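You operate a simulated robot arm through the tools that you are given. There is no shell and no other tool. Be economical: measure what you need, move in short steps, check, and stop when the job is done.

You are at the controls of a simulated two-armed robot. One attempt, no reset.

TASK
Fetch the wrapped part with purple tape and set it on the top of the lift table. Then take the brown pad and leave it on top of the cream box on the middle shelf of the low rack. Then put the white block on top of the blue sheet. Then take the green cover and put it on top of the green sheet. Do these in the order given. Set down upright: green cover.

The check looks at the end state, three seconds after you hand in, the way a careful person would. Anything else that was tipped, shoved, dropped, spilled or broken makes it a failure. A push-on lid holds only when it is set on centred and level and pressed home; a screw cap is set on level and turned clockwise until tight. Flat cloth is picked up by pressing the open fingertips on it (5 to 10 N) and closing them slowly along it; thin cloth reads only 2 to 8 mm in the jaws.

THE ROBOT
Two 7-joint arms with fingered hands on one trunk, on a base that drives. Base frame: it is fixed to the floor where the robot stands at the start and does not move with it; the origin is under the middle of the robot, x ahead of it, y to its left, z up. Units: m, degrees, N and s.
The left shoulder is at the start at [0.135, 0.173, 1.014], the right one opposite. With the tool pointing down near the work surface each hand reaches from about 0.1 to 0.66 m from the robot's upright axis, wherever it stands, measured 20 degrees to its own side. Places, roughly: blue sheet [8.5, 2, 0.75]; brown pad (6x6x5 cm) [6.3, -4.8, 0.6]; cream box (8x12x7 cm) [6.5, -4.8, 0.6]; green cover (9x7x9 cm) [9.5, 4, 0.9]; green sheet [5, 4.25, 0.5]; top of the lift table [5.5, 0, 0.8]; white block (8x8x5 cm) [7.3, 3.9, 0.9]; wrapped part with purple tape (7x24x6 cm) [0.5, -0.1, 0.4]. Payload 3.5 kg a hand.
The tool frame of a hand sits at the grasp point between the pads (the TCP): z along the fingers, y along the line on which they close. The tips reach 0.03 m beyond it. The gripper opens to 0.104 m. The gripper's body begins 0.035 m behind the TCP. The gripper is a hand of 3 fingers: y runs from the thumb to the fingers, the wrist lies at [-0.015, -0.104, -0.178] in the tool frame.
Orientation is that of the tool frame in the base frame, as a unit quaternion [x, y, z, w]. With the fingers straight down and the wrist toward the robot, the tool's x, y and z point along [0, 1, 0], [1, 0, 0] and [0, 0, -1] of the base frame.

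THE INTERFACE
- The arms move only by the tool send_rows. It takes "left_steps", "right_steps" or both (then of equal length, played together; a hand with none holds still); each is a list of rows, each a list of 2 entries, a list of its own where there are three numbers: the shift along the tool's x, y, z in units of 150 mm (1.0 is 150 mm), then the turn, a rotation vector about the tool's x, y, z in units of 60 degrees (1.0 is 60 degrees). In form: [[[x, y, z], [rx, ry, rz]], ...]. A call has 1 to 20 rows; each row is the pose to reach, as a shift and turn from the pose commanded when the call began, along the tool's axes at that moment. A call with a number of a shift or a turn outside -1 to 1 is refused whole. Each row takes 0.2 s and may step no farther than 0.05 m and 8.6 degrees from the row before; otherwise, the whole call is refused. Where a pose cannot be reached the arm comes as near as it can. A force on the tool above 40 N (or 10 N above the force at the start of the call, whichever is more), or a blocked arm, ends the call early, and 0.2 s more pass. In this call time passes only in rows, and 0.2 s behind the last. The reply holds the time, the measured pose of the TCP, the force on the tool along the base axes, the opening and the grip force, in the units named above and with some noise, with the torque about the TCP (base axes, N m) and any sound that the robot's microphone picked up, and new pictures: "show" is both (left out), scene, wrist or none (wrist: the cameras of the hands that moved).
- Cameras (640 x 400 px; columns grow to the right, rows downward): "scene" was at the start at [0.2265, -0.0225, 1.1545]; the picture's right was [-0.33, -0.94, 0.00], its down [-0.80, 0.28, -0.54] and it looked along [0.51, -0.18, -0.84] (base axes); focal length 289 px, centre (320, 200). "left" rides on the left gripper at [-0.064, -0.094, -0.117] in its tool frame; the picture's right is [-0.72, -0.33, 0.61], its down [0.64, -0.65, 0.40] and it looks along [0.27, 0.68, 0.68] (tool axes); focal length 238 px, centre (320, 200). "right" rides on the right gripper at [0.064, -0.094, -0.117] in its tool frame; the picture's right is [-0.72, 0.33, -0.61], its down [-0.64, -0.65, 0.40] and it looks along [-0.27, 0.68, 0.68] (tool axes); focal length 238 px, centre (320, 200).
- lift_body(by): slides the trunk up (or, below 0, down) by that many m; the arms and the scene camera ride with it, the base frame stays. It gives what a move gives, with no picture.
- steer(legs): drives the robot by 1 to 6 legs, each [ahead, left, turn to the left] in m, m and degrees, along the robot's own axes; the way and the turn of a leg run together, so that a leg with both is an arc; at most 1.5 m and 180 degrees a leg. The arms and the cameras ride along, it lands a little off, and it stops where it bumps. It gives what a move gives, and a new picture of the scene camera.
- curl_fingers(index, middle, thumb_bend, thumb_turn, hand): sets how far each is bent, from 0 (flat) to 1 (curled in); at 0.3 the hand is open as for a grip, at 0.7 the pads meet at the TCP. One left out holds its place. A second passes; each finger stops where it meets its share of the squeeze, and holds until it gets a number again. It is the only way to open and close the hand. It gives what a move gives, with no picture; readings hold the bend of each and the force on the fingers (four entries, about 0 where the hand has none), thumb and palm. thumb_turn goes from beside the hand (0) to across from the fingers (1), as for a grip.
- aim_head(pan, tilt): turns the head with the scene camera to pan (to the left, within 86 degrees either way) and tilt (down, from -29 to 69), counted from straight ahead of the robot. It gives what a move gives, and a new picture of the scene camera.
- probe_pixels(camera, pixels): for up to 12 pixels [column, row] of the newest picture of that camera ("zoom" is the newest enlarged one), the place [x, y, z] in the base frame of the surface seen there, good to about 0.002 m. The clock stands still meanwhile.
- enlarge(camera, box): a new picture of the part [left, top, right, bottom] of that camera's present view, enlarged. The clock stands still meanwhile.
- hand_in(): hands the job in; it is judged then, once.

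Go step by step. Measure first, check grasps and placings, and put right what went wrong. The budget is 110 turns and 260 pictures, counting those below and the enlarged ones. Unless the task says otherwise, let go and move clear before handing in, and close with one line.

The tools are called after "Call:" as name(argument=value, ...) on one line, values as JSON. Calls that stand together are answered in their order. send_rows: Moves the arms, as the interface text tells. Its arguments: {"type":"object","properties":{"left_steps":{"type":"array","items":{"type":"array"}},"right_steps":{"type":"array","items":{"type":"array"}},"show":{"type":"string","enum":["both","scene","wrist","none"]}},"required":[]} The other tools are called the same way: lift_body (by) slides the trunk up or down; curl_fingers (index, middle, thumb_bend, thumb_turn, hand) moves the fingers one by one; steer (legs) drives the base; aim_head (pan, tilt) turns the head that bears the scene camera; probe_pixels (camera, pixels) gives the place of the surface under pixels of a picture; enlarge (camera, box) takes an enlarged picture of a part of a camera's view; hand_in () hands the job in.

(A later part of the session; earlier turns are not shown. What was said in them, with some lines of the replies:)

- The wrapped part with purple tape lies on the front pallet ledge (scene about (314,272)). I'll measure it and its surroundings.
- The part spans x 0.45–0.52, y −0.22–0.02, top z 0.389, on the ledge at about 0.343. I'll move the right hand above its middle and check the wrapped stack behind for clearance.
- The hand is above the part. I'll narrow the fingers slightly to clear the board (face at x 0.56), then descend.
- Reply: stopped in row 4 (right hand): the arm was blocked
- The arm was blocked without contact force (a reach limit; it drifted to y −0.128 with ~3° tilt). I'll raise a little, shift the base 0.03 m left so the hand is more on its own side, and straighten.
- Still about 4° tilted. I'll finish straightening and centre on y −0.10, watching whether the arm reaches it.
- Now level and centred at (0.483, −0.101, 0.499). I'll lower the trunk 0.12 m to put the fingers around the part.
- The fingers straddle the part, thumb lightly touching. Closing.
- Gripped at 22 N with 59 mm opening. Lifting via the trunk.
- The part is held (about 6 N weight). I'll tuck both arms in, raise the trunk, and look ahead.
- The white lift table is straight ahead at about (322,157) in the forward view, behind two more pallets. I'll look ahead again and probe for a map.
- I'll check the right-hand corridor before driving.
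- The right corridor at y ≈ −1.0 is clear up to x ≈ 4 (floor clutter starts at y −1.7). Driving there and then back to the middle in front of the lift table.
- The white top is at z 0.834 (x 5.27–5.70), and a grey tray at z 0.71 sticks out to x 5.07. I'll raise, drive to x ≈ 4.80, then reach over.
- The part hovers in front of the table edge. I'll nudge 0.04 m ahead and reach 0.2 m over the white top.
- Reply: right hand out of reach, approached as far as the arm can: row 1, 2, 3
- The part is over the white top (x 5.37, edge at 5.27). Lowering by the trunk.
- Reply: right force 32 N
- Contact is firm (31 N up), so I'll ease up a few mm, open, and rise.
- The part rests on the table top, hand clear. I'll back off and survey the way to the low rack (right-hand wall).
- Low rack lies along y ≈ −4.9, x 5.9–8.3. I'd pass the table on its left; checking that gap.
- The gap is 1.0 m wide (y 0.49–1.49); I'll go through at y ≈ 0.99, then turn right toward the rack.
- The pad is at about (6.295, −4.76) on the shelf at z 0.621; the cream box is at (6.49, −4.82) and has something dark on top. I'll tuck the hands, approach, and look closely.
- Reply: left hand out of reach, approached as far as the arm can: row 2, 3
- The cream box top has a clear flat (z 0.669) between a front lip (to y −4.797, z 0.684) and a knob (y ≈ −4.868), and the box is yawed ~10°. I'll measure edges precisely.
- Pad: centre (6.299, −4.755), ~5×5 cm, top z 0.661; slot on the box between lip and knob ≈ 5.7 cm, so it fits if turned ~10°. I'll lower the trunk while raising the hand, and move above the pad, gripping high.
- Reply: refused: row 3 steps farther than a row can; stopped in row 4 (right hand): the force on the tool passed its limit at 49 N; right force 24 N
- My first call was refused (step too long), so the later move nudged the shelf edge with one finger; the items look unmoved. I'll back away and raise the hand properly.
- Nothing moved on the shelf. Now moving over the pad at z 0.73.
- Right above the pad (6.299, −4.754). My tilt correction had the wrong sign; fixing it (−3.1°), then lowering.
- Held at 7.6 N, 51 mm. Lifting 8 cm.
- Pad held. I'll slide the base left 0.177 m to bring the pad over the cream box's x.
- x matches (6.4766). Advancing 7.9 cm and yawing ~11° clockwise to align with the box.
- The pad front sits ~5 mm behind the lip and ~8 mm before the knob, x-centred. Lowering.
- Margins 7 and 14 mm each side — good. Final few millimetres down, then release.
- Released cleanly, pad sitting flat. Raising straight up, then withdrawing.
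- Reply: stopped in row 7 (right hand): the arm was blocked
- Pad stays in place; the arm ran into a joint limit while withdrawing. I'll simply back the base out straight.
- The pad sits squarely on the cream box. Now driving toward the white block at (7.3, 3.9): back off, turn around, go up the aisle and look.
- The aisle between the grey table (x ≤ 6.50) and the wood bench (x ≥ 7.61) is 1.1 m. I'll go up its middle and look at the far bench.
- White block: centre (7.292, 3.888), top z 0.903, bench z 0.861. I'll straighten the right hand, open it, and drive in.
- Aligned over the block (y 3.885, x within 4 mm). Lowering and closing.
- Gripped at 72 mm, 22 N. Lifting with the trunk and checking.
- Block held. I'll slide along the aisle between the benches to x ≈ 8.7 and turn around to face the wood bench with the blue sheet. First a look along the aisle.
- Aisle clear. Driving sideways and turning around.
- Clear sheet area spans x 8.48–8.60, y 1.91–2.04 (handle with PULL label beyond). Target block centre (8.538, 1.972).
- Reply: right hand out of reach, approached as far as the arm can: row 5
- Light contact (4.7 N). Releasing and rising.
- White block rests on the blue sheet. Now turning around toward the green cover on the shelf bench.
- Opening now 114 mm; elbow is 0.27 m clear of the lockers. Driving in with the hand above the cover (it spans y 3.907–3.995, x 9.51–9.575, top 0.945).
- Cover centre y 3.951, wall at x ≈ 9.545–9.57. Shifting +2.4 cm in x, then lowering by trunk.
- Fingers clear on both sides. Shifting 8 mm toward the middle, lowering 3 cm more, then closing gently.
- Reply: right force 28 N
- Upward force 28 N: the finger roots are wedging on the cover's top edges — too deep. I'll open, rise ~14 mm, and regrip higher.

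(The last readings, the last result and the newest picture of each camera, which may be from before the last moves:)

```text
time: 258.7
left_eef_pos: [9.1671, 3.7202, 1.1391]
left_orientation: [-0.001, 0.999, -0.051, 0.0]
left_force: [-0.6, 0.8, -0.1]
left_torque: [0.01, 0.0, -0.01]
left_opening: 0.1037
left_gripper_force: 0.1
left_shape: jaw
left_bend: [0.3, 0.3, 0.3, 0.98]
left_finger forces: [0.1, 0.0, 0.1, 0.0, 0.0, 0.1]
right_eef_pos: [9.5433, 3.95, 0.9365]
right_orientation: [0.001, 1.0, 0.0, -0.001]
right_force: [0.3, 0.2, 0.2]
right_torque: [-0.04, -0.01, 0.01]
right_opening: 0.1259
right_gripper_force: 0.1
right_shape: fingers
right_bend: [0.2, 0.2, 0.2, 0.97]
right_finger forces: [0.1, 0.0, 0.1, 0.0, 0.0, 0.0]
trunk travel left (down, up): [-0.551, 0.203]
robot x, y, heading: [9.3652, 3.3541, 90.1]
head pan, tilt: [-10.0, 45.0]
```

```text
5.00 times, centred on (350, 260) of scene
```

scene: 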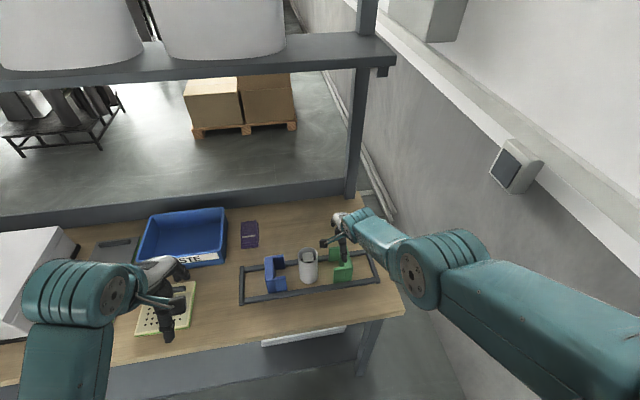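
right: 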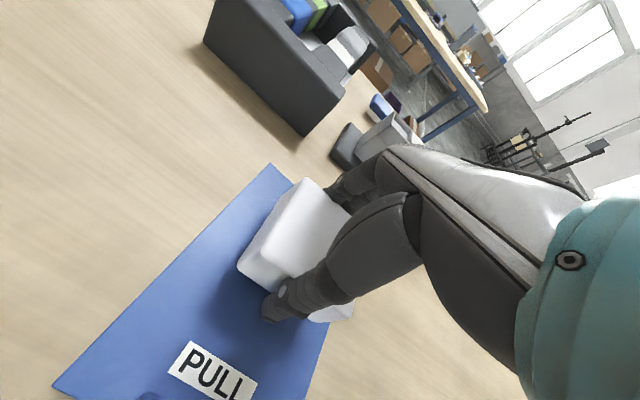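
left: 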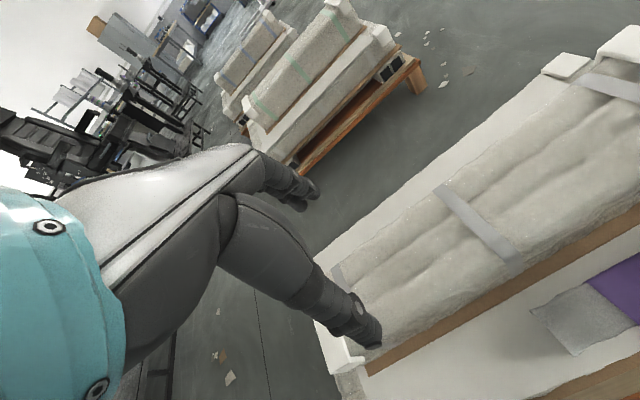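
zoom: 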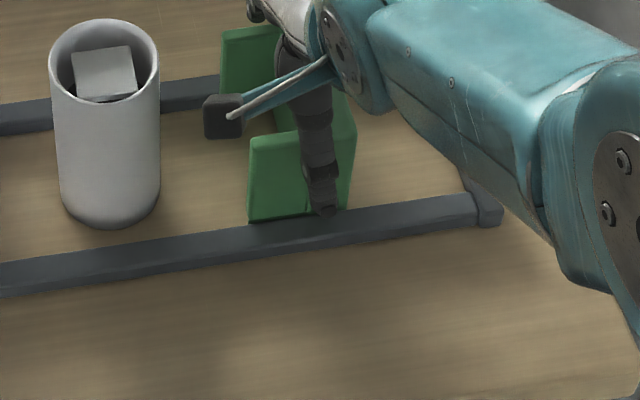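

No contact now at z 0.937. Closing.

Call:
curl_fingers(hand="right", index=0.44, middle=0.44, thumb_bend=0.44)

Call:
enlarge(camera="right", box=[160, 140, 420, 380])

```text
time: 259.7
left_eef_pos: [9.1671, 3.7195, 1.1412]
left_orientation: [0.0, 0.999, -0.05, 0.0]
left_force: [0.2, 0.5, -0.4]
left_torque: [-0.02, 0.03, -0.04]
left_opening: 0.1038
left_gripper_force: 0.0
left_shape: jaw
left_bend: [0.3, 0.3, 0.3, 0.98]
left_finger forces: [0.0, 0.0, 0.0, 0.0, 0.0, 0.1]
right_eef_pos: [9.5432, 3.9514, 0.939]
right_orientation: [0.002, 1.0, 0.003, -0.001]
right_force: [0.6, 1.2, 3.2]
right_torque: [0.33, 0.02, -0.03]
right_opening: 0.1044
right_gripper_force: 22.9
right_shape: fingers
right_bend: [0.29, 0.39, 0.33, 0.97]
right_finger forces: [19.3, 4.8, 0.0, 0.1, 22.2, 0.0]
trunk travel left (down, up): [-0.551, 0.203]
robot x, y, heading: [9.3644, 3.3545, 90.0]
head pan, tilt: [-10.0, 45.0]
```

```text
1.67 times, centred on (290, 260) of right
```

zoom: 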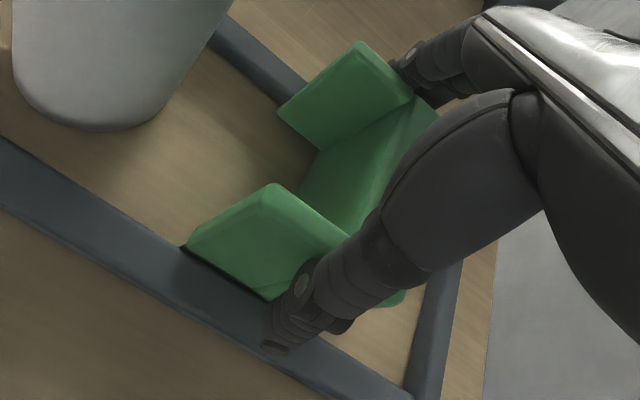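

Grip 22 N. Trial lift of 4 cm.

Call:
lift_body(by=0.04)

Call:
enlarge(camera="right", box=[160, 140, 420, 380])

Call:
enlarge(camera="scene", box=[300, 200, 420, 300])

```text
time: 260.5
left_eef_pos: [9.1676, 3.7201, 1.1812]
left_orientation: [-0.002, 0.999, -0.051, 0.0]
left_force: [0.2, 0.4, 0.4]
left_torque: [0.0, -0.03, 0.0]
left_opening: 0.1039
left_gripper_force: 0.0
left_shape: jaw
left_bend: [0.3, 0.3, 0.3, 0.98]
left_finger forces: [0.0, 0.1, 0.1, 0.0, 0.1, 0.0]
right_eef_pos: [9.5426, 3.9494, 0.9772]
right_orientation: [0.002, 1.0, 0.001, -0.002]
right_force: [0.8, -0.8, -2.1]
right_torque: [0.0, -0.02, 0.0]
right_opening: 0.1035
right_gripper_force: 22.5
right_shape: fingers
right_bend: [0.29, 0.4, 0.33, 0.97]
right_finger forces: [17.8, 4.3, 0.1, 0.1, 22.4, 0.0]
trunk travel left (down, up): [-0.591, 0.163]
robot x, y, heading: [9.3634, 3.3545, 90.2]
head pan, tilt: [-10.0, 45.0]
```

```text
1.67 times, centred on (290, 260) of right
```

zoom: 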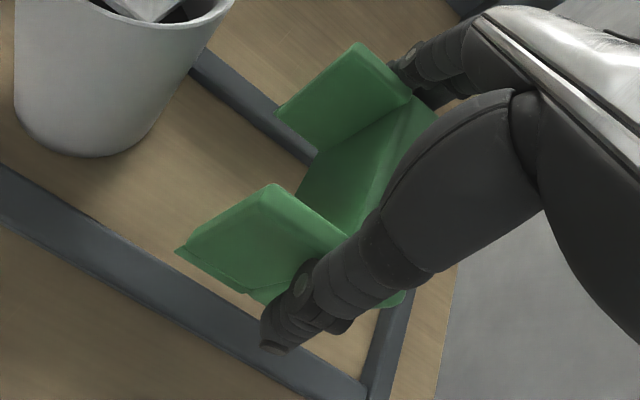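

```text
4.00 times, centred on (360, 250) of scene
```

zoom: 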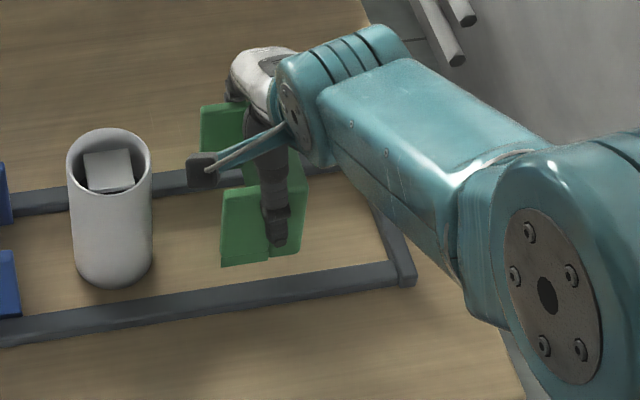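

The cover is held upright. Lifting more, backing out and sliding west along the aisle, then looking for the green sheet.

Call:
lift_body(by=0.12)

Call:
steer(legs=[[-0.56, 0, 0], [0, 1.2, 0], [0, 1.1, 0]])

Call:
aim_head(pan=60, tilt=25)

```text
time: 262.0
left_eef_pos: [9.1678, 3.7203, 1.3005]
left_orientation: [0.0, 0.999, -0.051, 0.001]
left_force: [-0.3, -1.1, 0.0]
left_torque: [0.0, 0.01, 0.02]
left_opening: 0.1039
left_gripper_force: 0.0
left_shape: jaw
left_bend: [0.3, 0.3, 0.3, 0.98]
left_finger forces: [0.0, 0.0, 0.0, 0.0, 0.0, 0.1]
right_eef_pos: [9.5433, 3.9504, 1.1003]
right_orientation: [0.002, 1.0, 0.002, -0.002]
right_force: [-0.5, -0.4, -1.6]
right_torque: [0.01, 0.01, 0.01]
right_opening: 0.1035
right_gripper_force: 21.8
right_shape: fingers
right_bend: [0.29, 0.4, 0.33, 0.97]
right_finger forces: [17.6, 4.5, 0.0, 0.1, 22.2, 0.0]
trunk travel left (down, up): [-0.711, 0.043]
robot x, y, heading: [9.3661, 3.3544, 90.1]
head pan, tilt: [-10.0, 45.0]
```

```text
time: 276.1
left_eef_pos: [6.878, 3.1648, 1.3003]
left_orientation: [0.004, 0.999, -0.051, -0.001]
left_force: [0.3, 0.3, -0.1]
left_torque: [0.01, 0.04, -0.02]
left_opening: 0.1033
left_gripper_force: 0.0
left_shape: jaw
left_bend: [0.3, 0.3, 0.3, 0.98]
left_finger forces: [0.0, 0.0, 0.0, 0.1, 0.0, 0.0]
right_eef_pos: [7.2545, 3.3919, 1.1]
right_orientation: [0.006, 1.0, 0.003, -0.001]
right_force: [-0.8, -0.6, -1.6]
right_torque: [0.03, -0.01, 0.0]
right_opening: 0.1036
right_gripper_force: 22.4
right_shape: fingers
right_bend: [0.29, 0.4, 0.33, 0.97]
right_finger forces: [17.5, 4.4, 0.1, 0.0, 22.1, 0.0]
trunk travel left (down, up): [-0.711, 0.043]
robot x, y, heading: [7.0708, 2.7962, 89.8]
head pan, tilt: [-10.0, 45.0]
```

scene: 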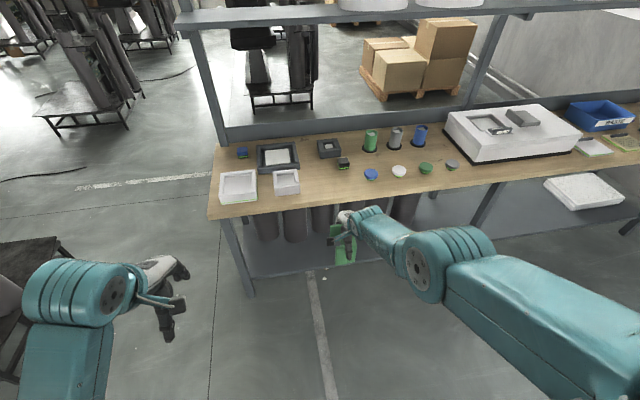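

```text
time: 277.5
left_eef_pos: [6.8786, 3.1648, 1.3001]
left_orientation: [0.003, 0.999, -0.051, 0.0]
left_force: [0.5, 0.3, 0.4]
left_torque: [0.01, 0.03, 0.03]
left_opening: 0.1035
left_gripper_force: 0.1
left_shape: jaw
left_bend: [0.3, 0.3, 0.3, 0.98]
left_finger forces: [0.1, 0.0, 0.0, 0.1, 0.1, 0.0]
right_eef_pos: [7.2554, 3.3919, 1.1007]
right_orientation: [0.006, 1.0, 0.003, -0.002]
right_force: [-0.7, 0.3, -1.2]
right_torque: [-0.01, 0.02, 0.0]
right_opening: 0.1036
right_gripper_force: 22.6
right_shape: fingers
right_bend: [0.29, 0.4, 0.33, 0.97]
right_finger forces: [17.6, 4.4, 0.0, 0.0, 22.1, 0.0]
trunk travel left (down, up): [-0.711, 0.043]
robot x, y, heading: [7.0725, 2.796, 89.7]
head pan, tilt: [60.0, 25.0]
```

scene: 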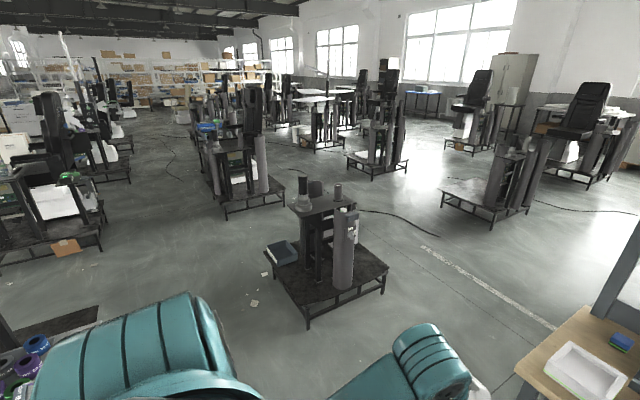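

Call:
enlarge(camera="scene", box=[235, 170, 415, 330])

Call:
probe_pixels(camera="scene", pixels=[[283, 253], [320, 200], [345, 240], [308, 320], [385, 280], [270, 270], [310, 260], [330, 280], [420, 330], [240, 250], [350, 210], [340, 130]])

```text
2.50 times, centred on (325, 250) of scene
```

zoom: 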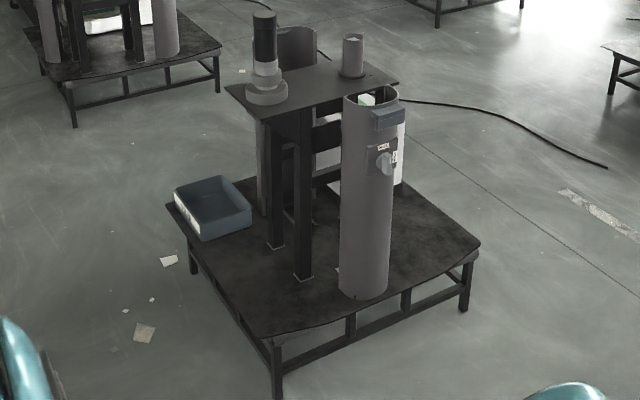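

```text
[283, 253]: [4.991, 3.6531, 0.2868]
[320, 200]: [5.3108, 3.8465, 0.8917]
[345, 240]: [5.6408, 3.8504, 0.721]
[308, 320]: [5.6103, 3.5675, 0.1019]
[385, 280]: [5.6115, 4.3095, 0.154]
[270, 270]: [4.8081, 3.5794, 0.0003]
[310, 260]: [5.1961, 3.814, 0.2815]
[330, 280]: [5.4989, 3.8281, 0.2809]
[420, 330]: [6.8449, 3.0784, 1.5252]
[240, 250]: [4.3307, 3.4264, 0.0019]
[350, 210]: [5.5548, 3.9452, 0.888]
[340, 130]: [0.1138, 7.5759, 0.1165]
```

Call:
probe_pixels(camera="scene", pixels=[[437, 236], [415, 221], [400, 213], [380, 210], [450, 250], [500, 300], [550, 330], [440, 205], [360, 210]])

Call:
steer(legs=[[0, 0.83, 0], [0.8, 0, 0]])

Call:
aim_head(pan=70, tilt=35)

```text
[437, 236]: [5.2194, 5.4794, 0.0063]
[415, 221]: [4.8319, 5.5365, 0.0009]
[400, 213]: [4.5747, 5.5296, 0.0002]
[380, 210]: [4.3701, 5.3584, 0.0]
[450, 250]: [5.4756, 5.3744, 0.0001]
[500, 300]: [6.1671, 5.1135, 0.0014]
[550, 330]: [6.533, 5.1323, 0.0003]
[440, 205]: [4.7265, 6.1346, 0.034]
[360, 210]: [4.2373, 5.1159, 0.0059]
```

```text
time: 285.8
left_eef_pos: [6.0609, 3.9776, 1.3002]
left_orientation: [0.006, 0.999, -0.051, 0.0]
left_force: [-0.1, 0.1, -0.7]
left_torque: [-0.01, 0.01, 0.01]
left_opening: 0.1038
left_gripper_force: 0.1
left_shape: jaw
left_bend: [0.3, 0.3, 0.3, 0.98]
left_finger forces: [0.0, 0.0, 0.0, 0.0, 0.0, 0.1]
right_eef_pos: [6.4401, 4.2018, 1.0999]
right_orientation: [0.009, 1.0, 0.003, -0.002]
right_force: [-0.4, 0.5, -1.6]
right_torque: [0.03, -0.01, -0.02]
right_opening: 0.1036
right_gripper_force: 22.5
right_shape: fingers
right_bend: [0.29, 0.4, 0.33, 0.97]
right_finger forces: [17.6, 4.4, 0.1, 0.0, 22.0, 0.1]
trunk travel left (down, up): [-0.711, 0.043]
robot x, y, heading: [6.2535, 3.6063, 89.1]
head pan, tilt: [60.0, 25.0]
```

scene: 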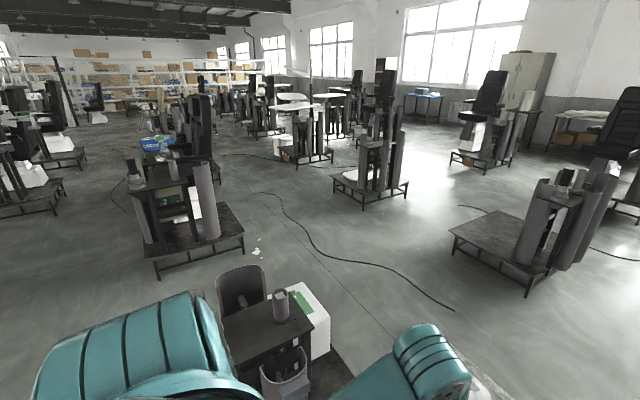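

```text
time: 286.5
left_eef_pos: [6.0618, 3.9779, 1.3007]
left_orientation: [0.006, 0.999, -0.051, -0.001]
left_force: [0.5, 0.3, -0.2]
left_torque: [0.0, 0.03, -0.03]
left_opening: 0.1037
left_gripper_force: 0.0
left_shape: jaw
left_bend: [0.3, 0.3, 0.3, 0.98]
left_finger forces: [0.1, 0.0, 0.1, 0.1, 0.0, 0.1]
right_eef_pos: [6.4404, 4.202, 1.0995]
right_orientation: [0.009, 1.0, 0.003, -0.001]
right_force: [0.2, 0.0, -1.7]
right_torque: [-0.02, -0.03, 0.01]
right_opening: 0.1034
right_gripper_force: 21.5
right_shape: fingers
right_bend: [0.29, 0.4, 0.33, 0.97]
right_finger forces: [17.5, 4.4, 0.1, 0.0, 22.0, 0.0]
trunk travel left (down, up): [-0.711, 0.043]
robot x, y, heading: [6.2541, 3.6044, 89.4]
head pan, tilt: [70.0, 35.0]
```

scene: 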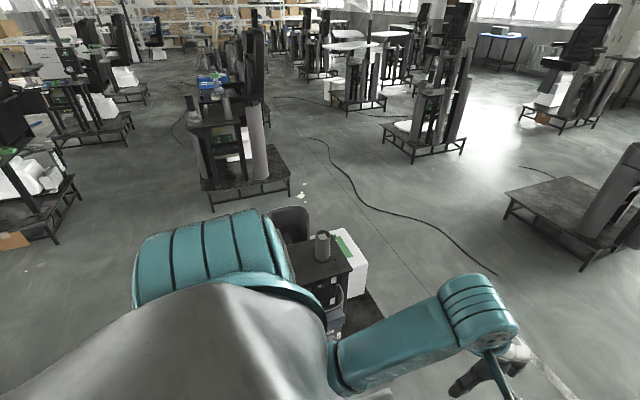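

Call:
enlarge(camera="scene", box=[270, 190, 400, 330])

Call:
probe_pixels(camera="scene", pixels=[[344, 247], [350, 240], [358, 265], [352, 290], [370, 310], [497, 275], [470, 255], [430, 222], [380, 208], [367, 262], [335, 230], [400, 330]])

```text
2.86 times, centred on (335, 260) of scene
```

zoom: 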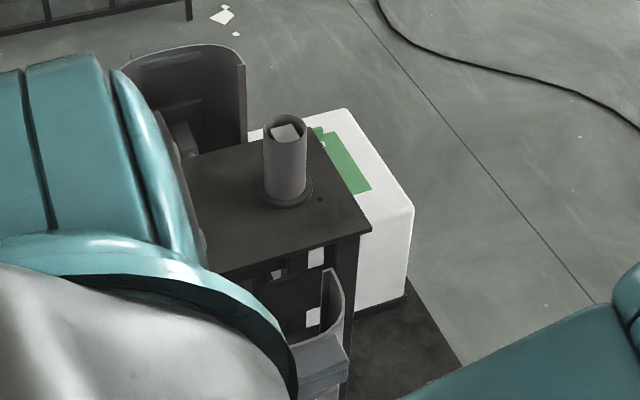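

```text
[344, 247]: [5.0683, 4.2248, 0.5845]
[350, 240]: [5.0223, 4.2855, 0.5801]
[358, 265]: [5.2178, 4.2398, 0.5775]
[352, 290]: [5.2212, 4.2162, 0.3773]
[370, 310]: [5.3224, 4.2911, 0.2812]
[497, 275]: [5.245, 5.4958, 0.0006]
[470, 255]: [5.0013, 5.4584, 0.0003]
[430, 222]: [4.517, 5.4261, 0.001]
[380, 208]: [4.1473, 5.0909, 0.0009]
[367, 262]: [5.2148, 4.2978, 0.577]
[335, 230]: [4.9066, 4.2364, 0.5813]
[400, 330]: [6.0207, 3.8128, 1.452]
```

The green sheet lies on a white box (top z 0.58) behind the stand at about (5.0, 4.24). I'll come around to the north side (cable at y ≈ 5.45 stays behind me) and face it.

Call:
steer(legs=[[1.3, 0, 0], [0, 1.05, 0], [0, 0, 90], [0, 0, 90]])

Call:
aim_head(pan=-10, tilt=50)

```text
time: 305.8
left_eef_pos: [5.4037, 4.56, 1.3]
left_orientation: [0.999, -0.01, 0.0, -0.05]
left_force: [0.4, 0.1, -1.0]
left_torque: [-0.02, 0.01, 0.0]
left_opening: 0.1039
left_gripper_force: 0.1
left_shape: jaw
left_bend: [0.3, 0.3, 0.3, 0.98]
left_finger forces: [0.1, 0.0, 0.1, 0.0, 0.0, 0.0]
right_eef_pos: [5.0235, 4.3382, 1.1009]
right_orientation: [1.0, -0.012, 0.001, 0.003]
right_force: [0.1, -0.5, -1.8]
right_torque: [0.0, 0.0, 0.05]
right_opening: 0.1022
right_gripper_force: 20.4
right_shape: fingers
right_bend: [0.3, 0.4, 0.34, 0.97]
right_finger forces: [16.2, 3.9, 0.1, 0.0, 20.3, 0.0]
trunk travel left (down, up): [-0.711, 0.043]
robot x, y, heading: [5.2146, 4.9287, -91.1]
head pan, tilt: [70.0, 35.0]
```

scene: 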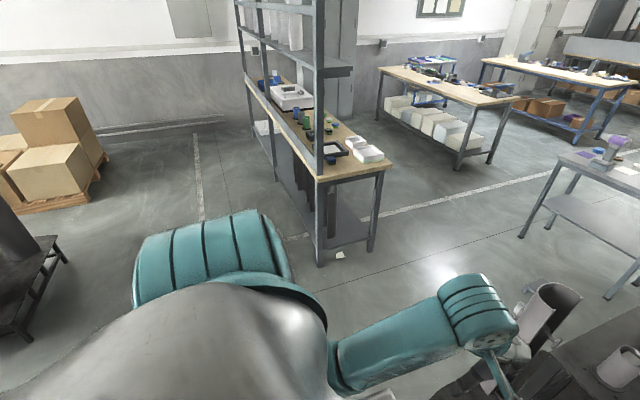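

```text
time: 307.3
left_eef_pos: [5.4042, 4.56, 1.3005]
left_orientation: [0.999, -0.009, 0.0, -0.05]
left_force: [0.5, -0.8, 0.3]
left_torque: [0.03, -0.03, 0.01]
left_opening: 0.104
left_gripper_force: 0.1
left_shape: jaw
left_bend: [0.3, 0.3, 0.3, 0.98]
left_finger forces: [0.0, 0.1, 0.1, 0.0, 0.1, 0.0]
right_eef_pos: [5.0229, 4.3378, 1.0996]
right_orientation: [1.0, -0.013, 0.002, 0.002]
right_force: [-0.1, 0.1, -0.7]
right_torque: [0.01, -0.03, 0.01]
right_opening: 0.1022
right_gripper_force: 20.5
right_shape: fingers
right_bend: [0.3, 0.4, 0.34, 0.97]
right_finger forces: [16.2, 4.0, 0.0, 0.1, 20.3, 0.0]
trunk travel left (down, up): [-0.711, 0.043]
robot x, y, heading: [5.2189, 4.934, -91.2]
head pan, tilt: [-10.0, 50.0]
```

scene: 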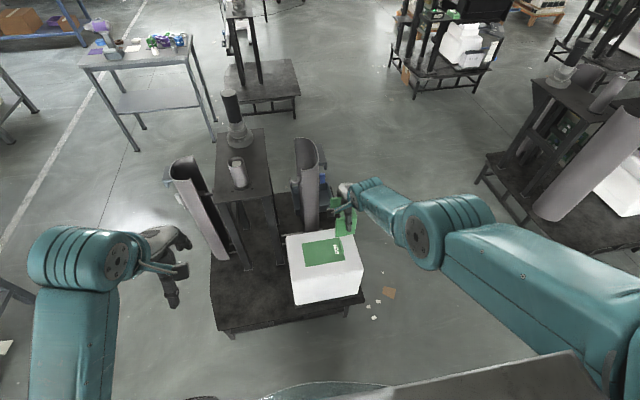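

Call:
enlarge(camera="scene", box=[270, 170, 390, 310])

Call:
probe_pixels(camera="scene", pixels=[[304, 241], [340, 238], [307, 265], [343, 260], [323, 252], [290, 240], [350, 238], [360, 268], [296, 280], [330, 332], [308, 150], [318, 225]])

```text
2.86 times, centred on (330, 240) of scene
```

zoom: 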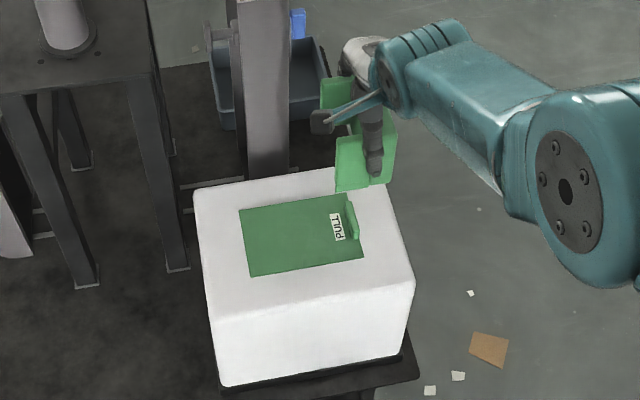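

```text
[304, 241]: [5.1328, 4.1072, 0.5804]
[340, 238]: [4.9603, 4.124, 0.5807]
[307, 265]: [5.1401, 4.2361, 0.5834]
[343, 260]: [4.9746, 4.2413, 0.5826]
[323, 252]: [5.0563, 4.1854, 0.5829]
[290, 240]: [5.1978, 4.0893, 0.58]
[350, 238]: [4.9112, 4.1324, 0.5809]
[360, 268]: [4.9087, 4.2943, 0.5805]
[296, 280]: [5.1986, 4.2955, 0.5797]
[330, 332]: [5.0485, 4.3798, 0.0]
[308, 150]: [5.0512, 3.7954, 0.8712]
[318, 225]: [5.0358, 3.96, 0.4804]
```

Green sheet: x 4.96–5.14, y 4.11–4.24, z 0.583, with pull handle at its −x end. Target cover centre (5.075, 4.175). Moving the base there with the hand still high.

Call:
steer(legs=[[0.158, 0.05, 1.1]])

Call:
lift_body(by=-0.3)

Call:
enlarge(camera="right", box=[0, 0, 640, 400])

Call:
aim_head(pan=-10, tilt=55)

```text
time: 308.7
left_eef_pos: [5.4575, 4.4079, 1.302]
left_orientation: [0.999, 0.0, 0.001, -0.051]
left_force: [-0.1, -0.4, 0.2]
left_torque: [-0.03, 0.0, -0.03]
left_opening: 0.104
left_gripper_force: 0.1
left_shape: jaw
left_bend: [0.3, 0.3, 0.3, 0.98]
left_finger forces: [0.1, 0.0, 0.0, 0.0, 0.0, 0.1]
right_eef_pos: [5.0838, 4.1788, 1.1002]
right_orientation: [1.0, -0.003, 0.002, 0.003]
right_force: [-0.9, 0.2, -1.7]
right_torque: [-0.04, 0.0, 0.0]
right_opening: 0.1022
right_gripper_force: 19.3
right_shape: fingers
right_bend: [0.3, 0.4, 0.34, 0.97]
right_finger forces: [16.2, 3.9, 0.1, 0.0, 20.4, 0.1]
trunk travel left (down, up): [-0.711, 0.043]
robot x, y, heading: [5.2635, 4.7738, -90.2]
head pan, tilt: [-10.0, 50.0]
```

scene: 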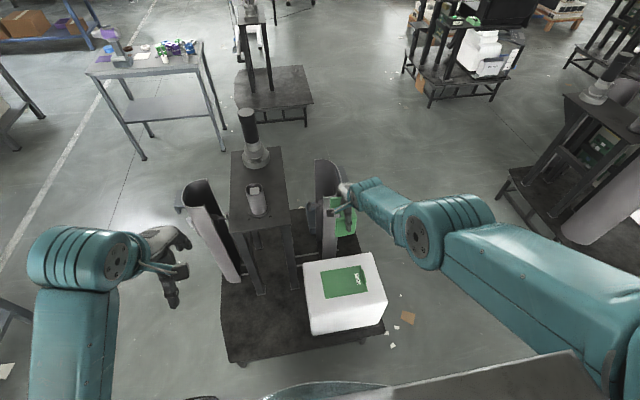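

```text
time: 311.7
left_eef_pos: [5.4594, 4.4073, 1.0003]
left_orientation: [0.999, 0.0, 0.001, -0.051]
left_force: [0.1, 0.0, 0.7]
left_torque: [-0.02, -0.02, 0.0]
left_opening: 0.1035
left_gripper_force: 0.2
left_shape: jaw
left_bend: [0.3, 0.3, 0.3, 0.98]
left_finger forces: [0.1, 0.1, 0.0, 0.0, 0.0, 0.1]
right_eef_pos: [5.0833, 4.1853, 0.7725]
right_orientation: [1.0, -0.004, 0.002, -0.022]
right_force: [0.2, -0.1, -1.7]
right_torque: [-0.01, -0.02, 0.0]
right_opening: 0.1023
right_gripper_force: 19.9
right_shape: fingers
right_bend: [0.31, 0.4, 0.34, 0.97]
right_finger forces: [16.1, 3.9, 0.0, 0.1, 20.3, 0.1]
trunk travel left (down, up): [-0.411, 0.343]
robot x, y, heading: [5.2631, 4.7742, -90.2]
head pan, tilt: [-10.0, 50.0]
```

```text
1.00 times, centred on (320, 200) of right (not enlarged: the box is as wide or as high as the picture)
```

zoom: 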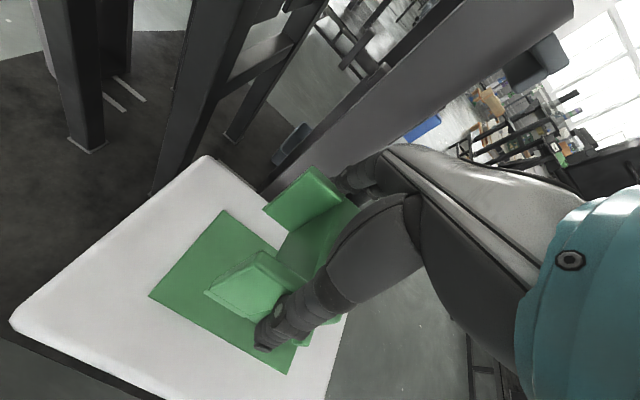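

```text
time: 312.4
left_eef_pos: [5.4591, 4.406, 1.0008]
left_orientation: [0.999, 0.0, 0.0, -0.05]
left_force: [0.4, 0.0, 0.4]
left_torque: [0.01, -0.02, 0.01]
left_opening: 0.1039
left_gripper_force: 0.0
left_shape: jaw
left_bend: [0.3, 0.3, 0.3, 0.98]
left_finger forces: [0.0, 0.0, 0.0, 0.1, 0.1, 0.0]
right_eef_pos: [5.0838, 4.1846, 0.7722]
right_orientation: [1.0, -0.003, 0.002, -0.021]
right_force: [0.0, -0.3, -1.4]
right_torque: [-0.03, -0.02, 0.05]
right_opening: 0.1023
right_gripper_force: 20.1
right_shape: fingers
right_bend: [0.31, 0.4, 0.34, 0.97]
right_finger forces: [16.0, 3.9, 0.0, 0.1, 20.2, 0.0]
trunk travel left (down, up): [-0.411, 0.343]
robot x, y, heading: [5.26, 4.7745, -90.1]
head pan, tilt: [-10.0, 55.0]
```

scene: 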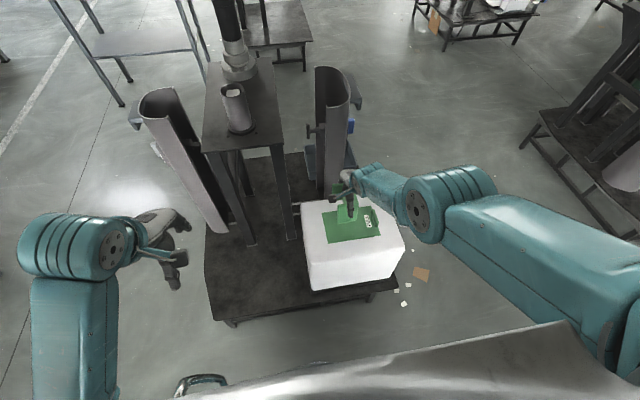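

The arm sagged slightly with a 2.4° tilt. Straightening and centring before the final descent.

Call:
send_rows(right_steps=[[[-0.03, 0.03, 0], [-0.02, 0, 0]], [[-0.06, 0.06, 0], [-0.04, 0, 0]], [[-0.06, 0.06, 0], [-0.04, 0, 0]]], show="none")

Call:
enlarge(camera="right", box=[140, 140, 400, 390])

Call:
enlarge(camera="scene", box=[290, 150, 420, 300])

```text
time: 313.2
left_eef_pos: [5.4595, 4.4061, 1.0004]
left_orientation: [0.999, 0.0, 0.0, -0.05]
left_force: [-0.3, -1.6, -0.2]
left_torque: [0.0, -0.01, 0.0]
left_opening: 0.1037
left_gripper_force: 0.0
left_shape: jaw
left_bend: [0.3, 0.3, 0.3, 0.98]
left_finger forces: [0.1, 0.0, 0.0, 0.0, 0.0, 0.0]
right_eef_pos: [5.0742, 4.1769, 0.7727]
right_orientation: [1.0, -0.004, 0.002, 0.0]
right_force: [0.1, -0.7, -1.0]
right_torque: [0.0, 0.01, -0.01]
right_opening: 0.1019
right_gripper_force: 20.1
right_shape: fingers
right_bend: [0.31, 0.4, 0.34, 0.97]
right_finger forces: [16.1, 3.9, 0.0, 0.0, 20.2, 0.0]
trunk travel left (down, up): [-0.411, 0.343]
robot x, y, heading: [5.2611, 4.7711, -90.2]
head pan, tilt: [-10.0, 55.0]
```

```text
1.60 times, centred on (270, 265) of right
```

zoom: 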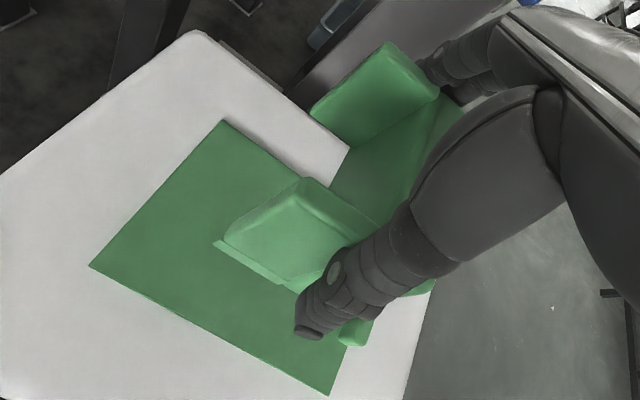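

```text
2.67 times, centred on (355, 225) of scene
```

zoom: 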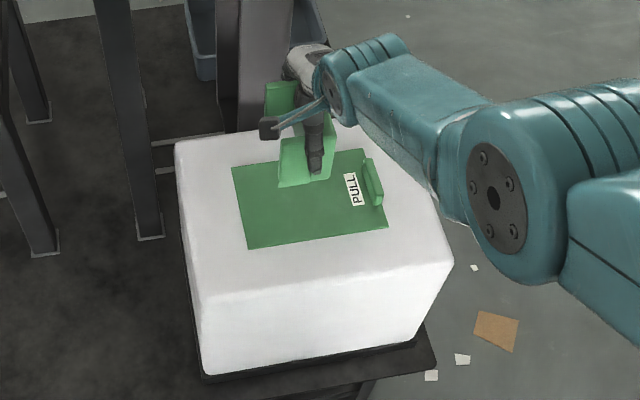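

Call:
probe_pixels(camera="zoom", pixels=[[283, 184], [300, 184], [330, 172], [237, 170], [250, 242], [384, 222], [345, 150], [352, 190], [375, 180], [270, 95]])

```text
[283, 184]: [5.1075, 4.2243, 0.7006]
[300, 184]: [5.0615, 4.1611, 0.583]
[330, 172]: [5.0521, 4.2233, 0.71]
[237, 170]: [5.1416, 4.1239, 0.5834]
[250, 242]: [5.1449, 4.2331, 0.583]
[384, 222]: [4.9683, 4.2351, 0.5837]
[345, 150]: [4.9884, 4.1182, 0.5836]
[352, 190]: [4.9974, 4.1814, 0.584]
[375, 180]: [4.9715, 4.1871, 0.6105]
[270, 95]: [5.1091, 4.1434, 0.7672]
```

Cover footprint x 5.045–5.107, y 4.135–4.223 lies within the sheet. Lowering 9.5 cm.

Call:
lift_body(by=-0.095)

Call:
enlarge(camera="scene", box=[310, 110, 440, 260])

```text
time: 314.5
left_eef_pos: [5.4591, 4.4075, 0.9076]
left_orientation: [0.999, 0.0, 0.001, -0.051]
left_force: [0.3, 0.5, 0.2]
left_torque: [-0.01, 0.0, 0.04]
left_opening: 0.1039
left_gripper_force: 0.1
left_shape: jaw
left_bend: [0.3, 0.3, 0.3, 0.98]
left_finger forces: [0.0, 0.1, 0.0, 0.0, 0.1, 0.0]
right_eef_pos: [5.0732, 4.1756, 0.6773]
right_orientation: [1.0, -0.005, 0.002, -0.001]
right_force: [-0.7, 0.9, -1.9]
right_torque: [0.0, -0.02, 0.01]
right_opening: 0.1018
right_gripper_force: 19.9
right_shape: fingers
right_bend: [0.31, 0.4, 0.34, 0.97]
right_finger forces: [16.1, 3.7, 0.0, 0.2, 20.1, 0.0]
trunk travel left (down, up): [-0.316, 0.438]
robot x, y, heading: [5.2601, 4.7764, -90.0]
head pan, tilt: [-10.0, 55.0]
```

```text
2.67 times, centred on (375, 185) of scene
```

zoom: 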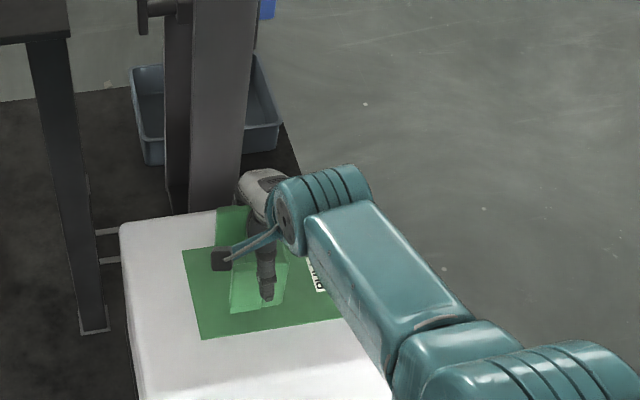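

Call:
lift_body(by=-0.012)

Call:
lift_body(by=-0.005)

```text
time: 315.1
left_eef_pos: [5.4592, 4.408, 0.8934]
left_orientation: [0.999, -0.001, 0.001, -0.05]
left_force: [0.0, -0.7, 0.5]
left_torque: [0.0, 0.02, 0.0]
left_opening: 0.1036
left_gripper_force: 0.2
left_shape: jaw
left_bend: [0.3, 0.3, 0.3, 0.98]
left_finger forces: [0.0, 0.0, 0.1, 0.0, 0.0, 0.0]
right_eef_pos: [5.0743, 4.1761, 0.6653]
right_orientation: [1.0, -0.003, 0.002, 0.0]
right_force: [-0.2, -0.6, -1.5]
right_torque: [0.04, -0.02, -0.01]
right_opening: 0.1016
right_gripper_force: 20.0
right_shape: fingers
right_bend: [0.31, 0.4, 0.34, 0.97]
right_finger forces: [16.0, 3.8, 0.1, 0.1, 20.0, 0.0]
trunk travel left (down, up): [-0.304, 0.45]
robot x, y, heading: [5.2624, 4.7756, -90.0]
head pan, tilt: [-10.0, 55.0]
```

```text
time: 315.6
left_eef_pos: [5.46, 4.4071, 0.8888]
left_orientation: [0.999, 0.0, 0.0, -0.051]
left_force: [-0.1, 0.1, 0.9]
left_torque: [0.04, 0.02, 0.01]
left_opening: 0.1035
left_gripper_force: 0.0
left_shape: jaw
left_bend: [0.3, 0.3, 0.3, 0.98]
left_finger forces: [0.0, 0.1, 0.0, 0.0, 0.0, 0.1]
right_eef_pos: [5.0747, 4.1747, 0.6615]
right_orientation: [1.0, -0.003, 0.001, 0.003]
right_force: [-0.6, 0.8, 8.8]
right_torque: [-0.39, -0.08, -0.02]
right_opening: 0.1023
right_gripper_force: 22.6
right_shape: fingers
right_bend: [0.3, 0.4, 0.34, 0.97]
right_finger forces: [18.9, 4.5, 0.1, 0.0, 21.7, 0.1]
trunk travel left (down, up): [-0.299, 0.455]
robot x, y, heading: [5.2607, 4.7735, -90.2]
head pan, tilt: [-10.0, 55.0]
```

Contact (8.8 N). Releasing evenly and rising slowly.

Call:
curl_fingers(hand="right", index=0.2, middle=0.2, thumb_bend=0.2)

Call:
lift_body(by=0.03)

Call:
enlarge(camera="right", box=[140, 140, 400, 390])

```text
time: 316.6
left_eef_pos: [5.459, 4.4056, 0.8878]
left_orientation: [0.999, 0.0, 0.0, -0.051]
left_force: [0.1, 0.2, -0.2]
left_torque: [-0.01, -0.03, 0.0]
left_opening: 0.1036
left_gripper_force: 0.0
left_shape: jaw
left_bend: [0.3, 0.3, 0.3, 0.98]
left_finger forces: [0.0, 0.1, 0.0, 0.0, 0.0, 0.0]
right_eef_pos: [5.0743, 4.1765, 0.66]
right_orientation: [1.0, -0.003, 0.002, 0.0]
right_force: [-0.5, -0.1, 0.5]
right_torque: [0.02, 0.01, 0.01]
right_opening: 0.1256
right_gripper_force: 0.3
right_shape: fingers
right_bend: [0.2, 0.2, 0.2, 0.97]
right_finger forces: [0.1, 0.1, 0.0, 0.0, 0.1, 0.0]
trunk travel left (down, up): [-0.299, 0.455]
robot x, y, heading: [5.2625, 4.7718, -90.0]
head pan, tilt: [-10.0, 55.0]
```

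```text
time: 317.4
left_eef_pos: [5.4595, 4.4052, 0.9184]
left_orientation: [0.999, 0.0, 0.0, -0.052]
left_force: [0.0, 0.0, -0.1]
left_torque: [0.0, 0.01, -0.01]
left_opening: 0.1037
left_gripper_force: 0.1
left_shape: jaw
left_bend: [0.3, 0.3, 0.3, 0.98]
left_finger forces: [0.0, 0.0, 0.1, 0.0, 0.1, 0.0]
right_eef_pos: [5.0754, 4.1768, 0.6887]
right_orientation: [1.0, -0.004, 0.001, 0.0]
right_force: [-0.5, 0.2, 1.0]
right_torque: [0.01, -0.01, 0.0]
right_opening: 0.1253
right_gripper_force: 0.1
right_shape: fingers
right_bend: [0.2, 0.2, 0.2, 0.97]
right_finger forces: [0.0, 0.1, 0.1, 0.0, 0.0, 0.0]
trunk travel left (down, up): [-0.329, 0.425]
robot x, y, heading: [5.2611, 4.7733, -90.3]
head pan, tilt: [-10.0, 55.0]
```

```text
1.60 times, centred on (270, 265) of right
```

zoom: 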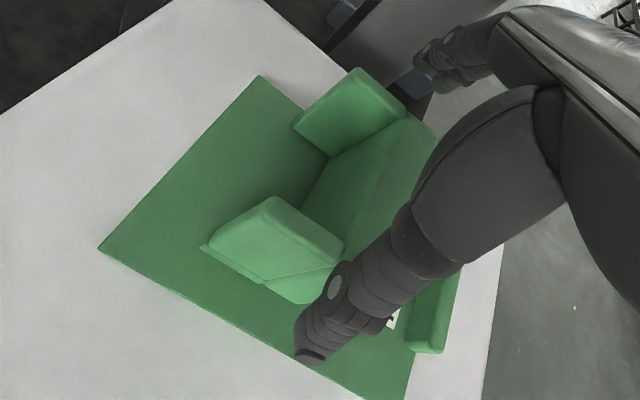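

The cover stands upright on the sheet and is free of the hand. Rising fully and backing off for a final look.

Call:
lift_body(by=0.2)

Call:
steer(legs=[[-0.25, 0, 0]])

Call:
enlarge(camera="scene", box=[270, 120, 430, 280])

```text
time: 319.6
left_eef_pos: [5.4585, 4.4067, 1.1179]
left_orientation: [0.999, 0.0, -0.001, -0.052]
left_force: [-0.2, -0.8, 0.2]
left_torque: [0.0, 0.03, 0.02]
left_opening: 0.1037
left_gripper_force: 0.0
left_shape: jaw
left_bend: [0.3, 0.3, 0.3, 0.98]
left_finger forces: [0.0, 0.0, 0.0, 0.0, 0.0, 0.1]
right_eef_pos: [5.075, 4.1666, 0.9171]
right_orientation: [1.0, -0.002, 0.002, 0.024]
right_force: [0.0, 0.0, -0.2]
right_torque: [-0.01, -0.01, 0.03]
right_opening: 0.1255
right_gripper_force: 0.1
right_shape: fingers
right_bend: [0.2, 0.2, 0.2, 0.97]
right_finger forces: [0.0, 0.0, 0.0, 0.0, 0.0, 0.0]
trunk travel left (down, up): [-0.529, 0.225]
robot x, y, heading: [5.2638, 4.7738, -90.2]
head pan, tilt: [-10.0, 55.0]
```

```text
time: 321.4
left_eef_pos: [5.4588, 4.656, 1.119]
left_orientation: [0.999, -0.002, -0.001, -0.049]
left_force: [1.1, 0.2, 0.3]
left_torque: [-0.02, -0.02, 0.01]
left_opening: 0.1035
left_gripper_force: 0.1
left_shape: jaw
left_bend: [0.3, 0.3, 0.3, 0.98]
left_finger forces: [0.0, 0.1, 0.0, 0.1, 0.0, 0.0]
right_eef_pos: [5.0726, 4.4169, 0.9176]
right_orientation: [1.0, -0.004, 0.002, 0.024]
right_force: [-0.4, -0.3, 0.3]
right_torque: [-0.01, 0.03, 0.03]
right_opening: 0.1253
right_gripper_force: 0.0
right_shape: fingers
right_bend: [0.2, 0.2, 0.2, 0.97]
right_finger forces: [0.0, 0.1, 0.0, 0.0, 0.0, 0.0]
trunk travel left (down, up): [-0.529, 0.225]
robot x, y, heading: [5.2634, 5.0208, -90.3]
head pan, tilt: [-10.0, 55.0]
```

scene: 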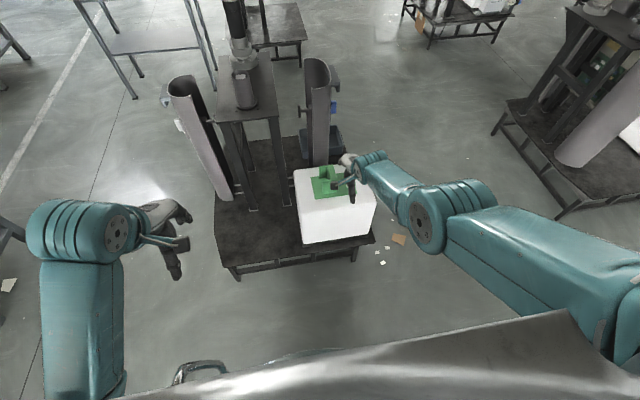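

```text
2.50 times, centred on (350, 200) of scene
```

zoom: 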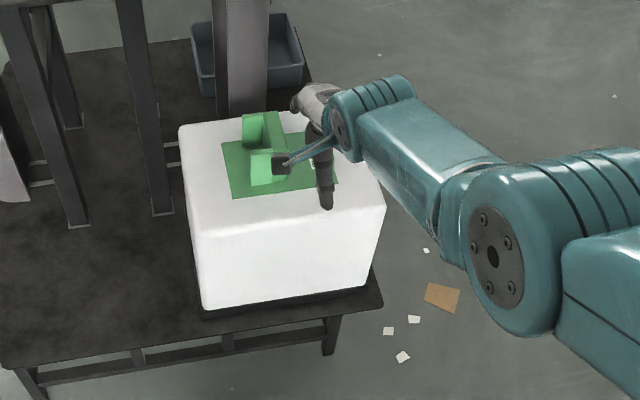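

The green cover stands upright on the green sheet, the hand is clear of it, and the other three items looked right when I left them. Handing in.

Call:
hand_in()

```text
The job is handed in.
```

All four items were placed in the order given: the wrapped part on the lift table, the brown pad on the cream box, the white block on the blue sheet, and the green cover upright on the green sheet. At the rack a finger bumped the middle shelf edge (49 N), but nothing I checked on the shelf had moved.
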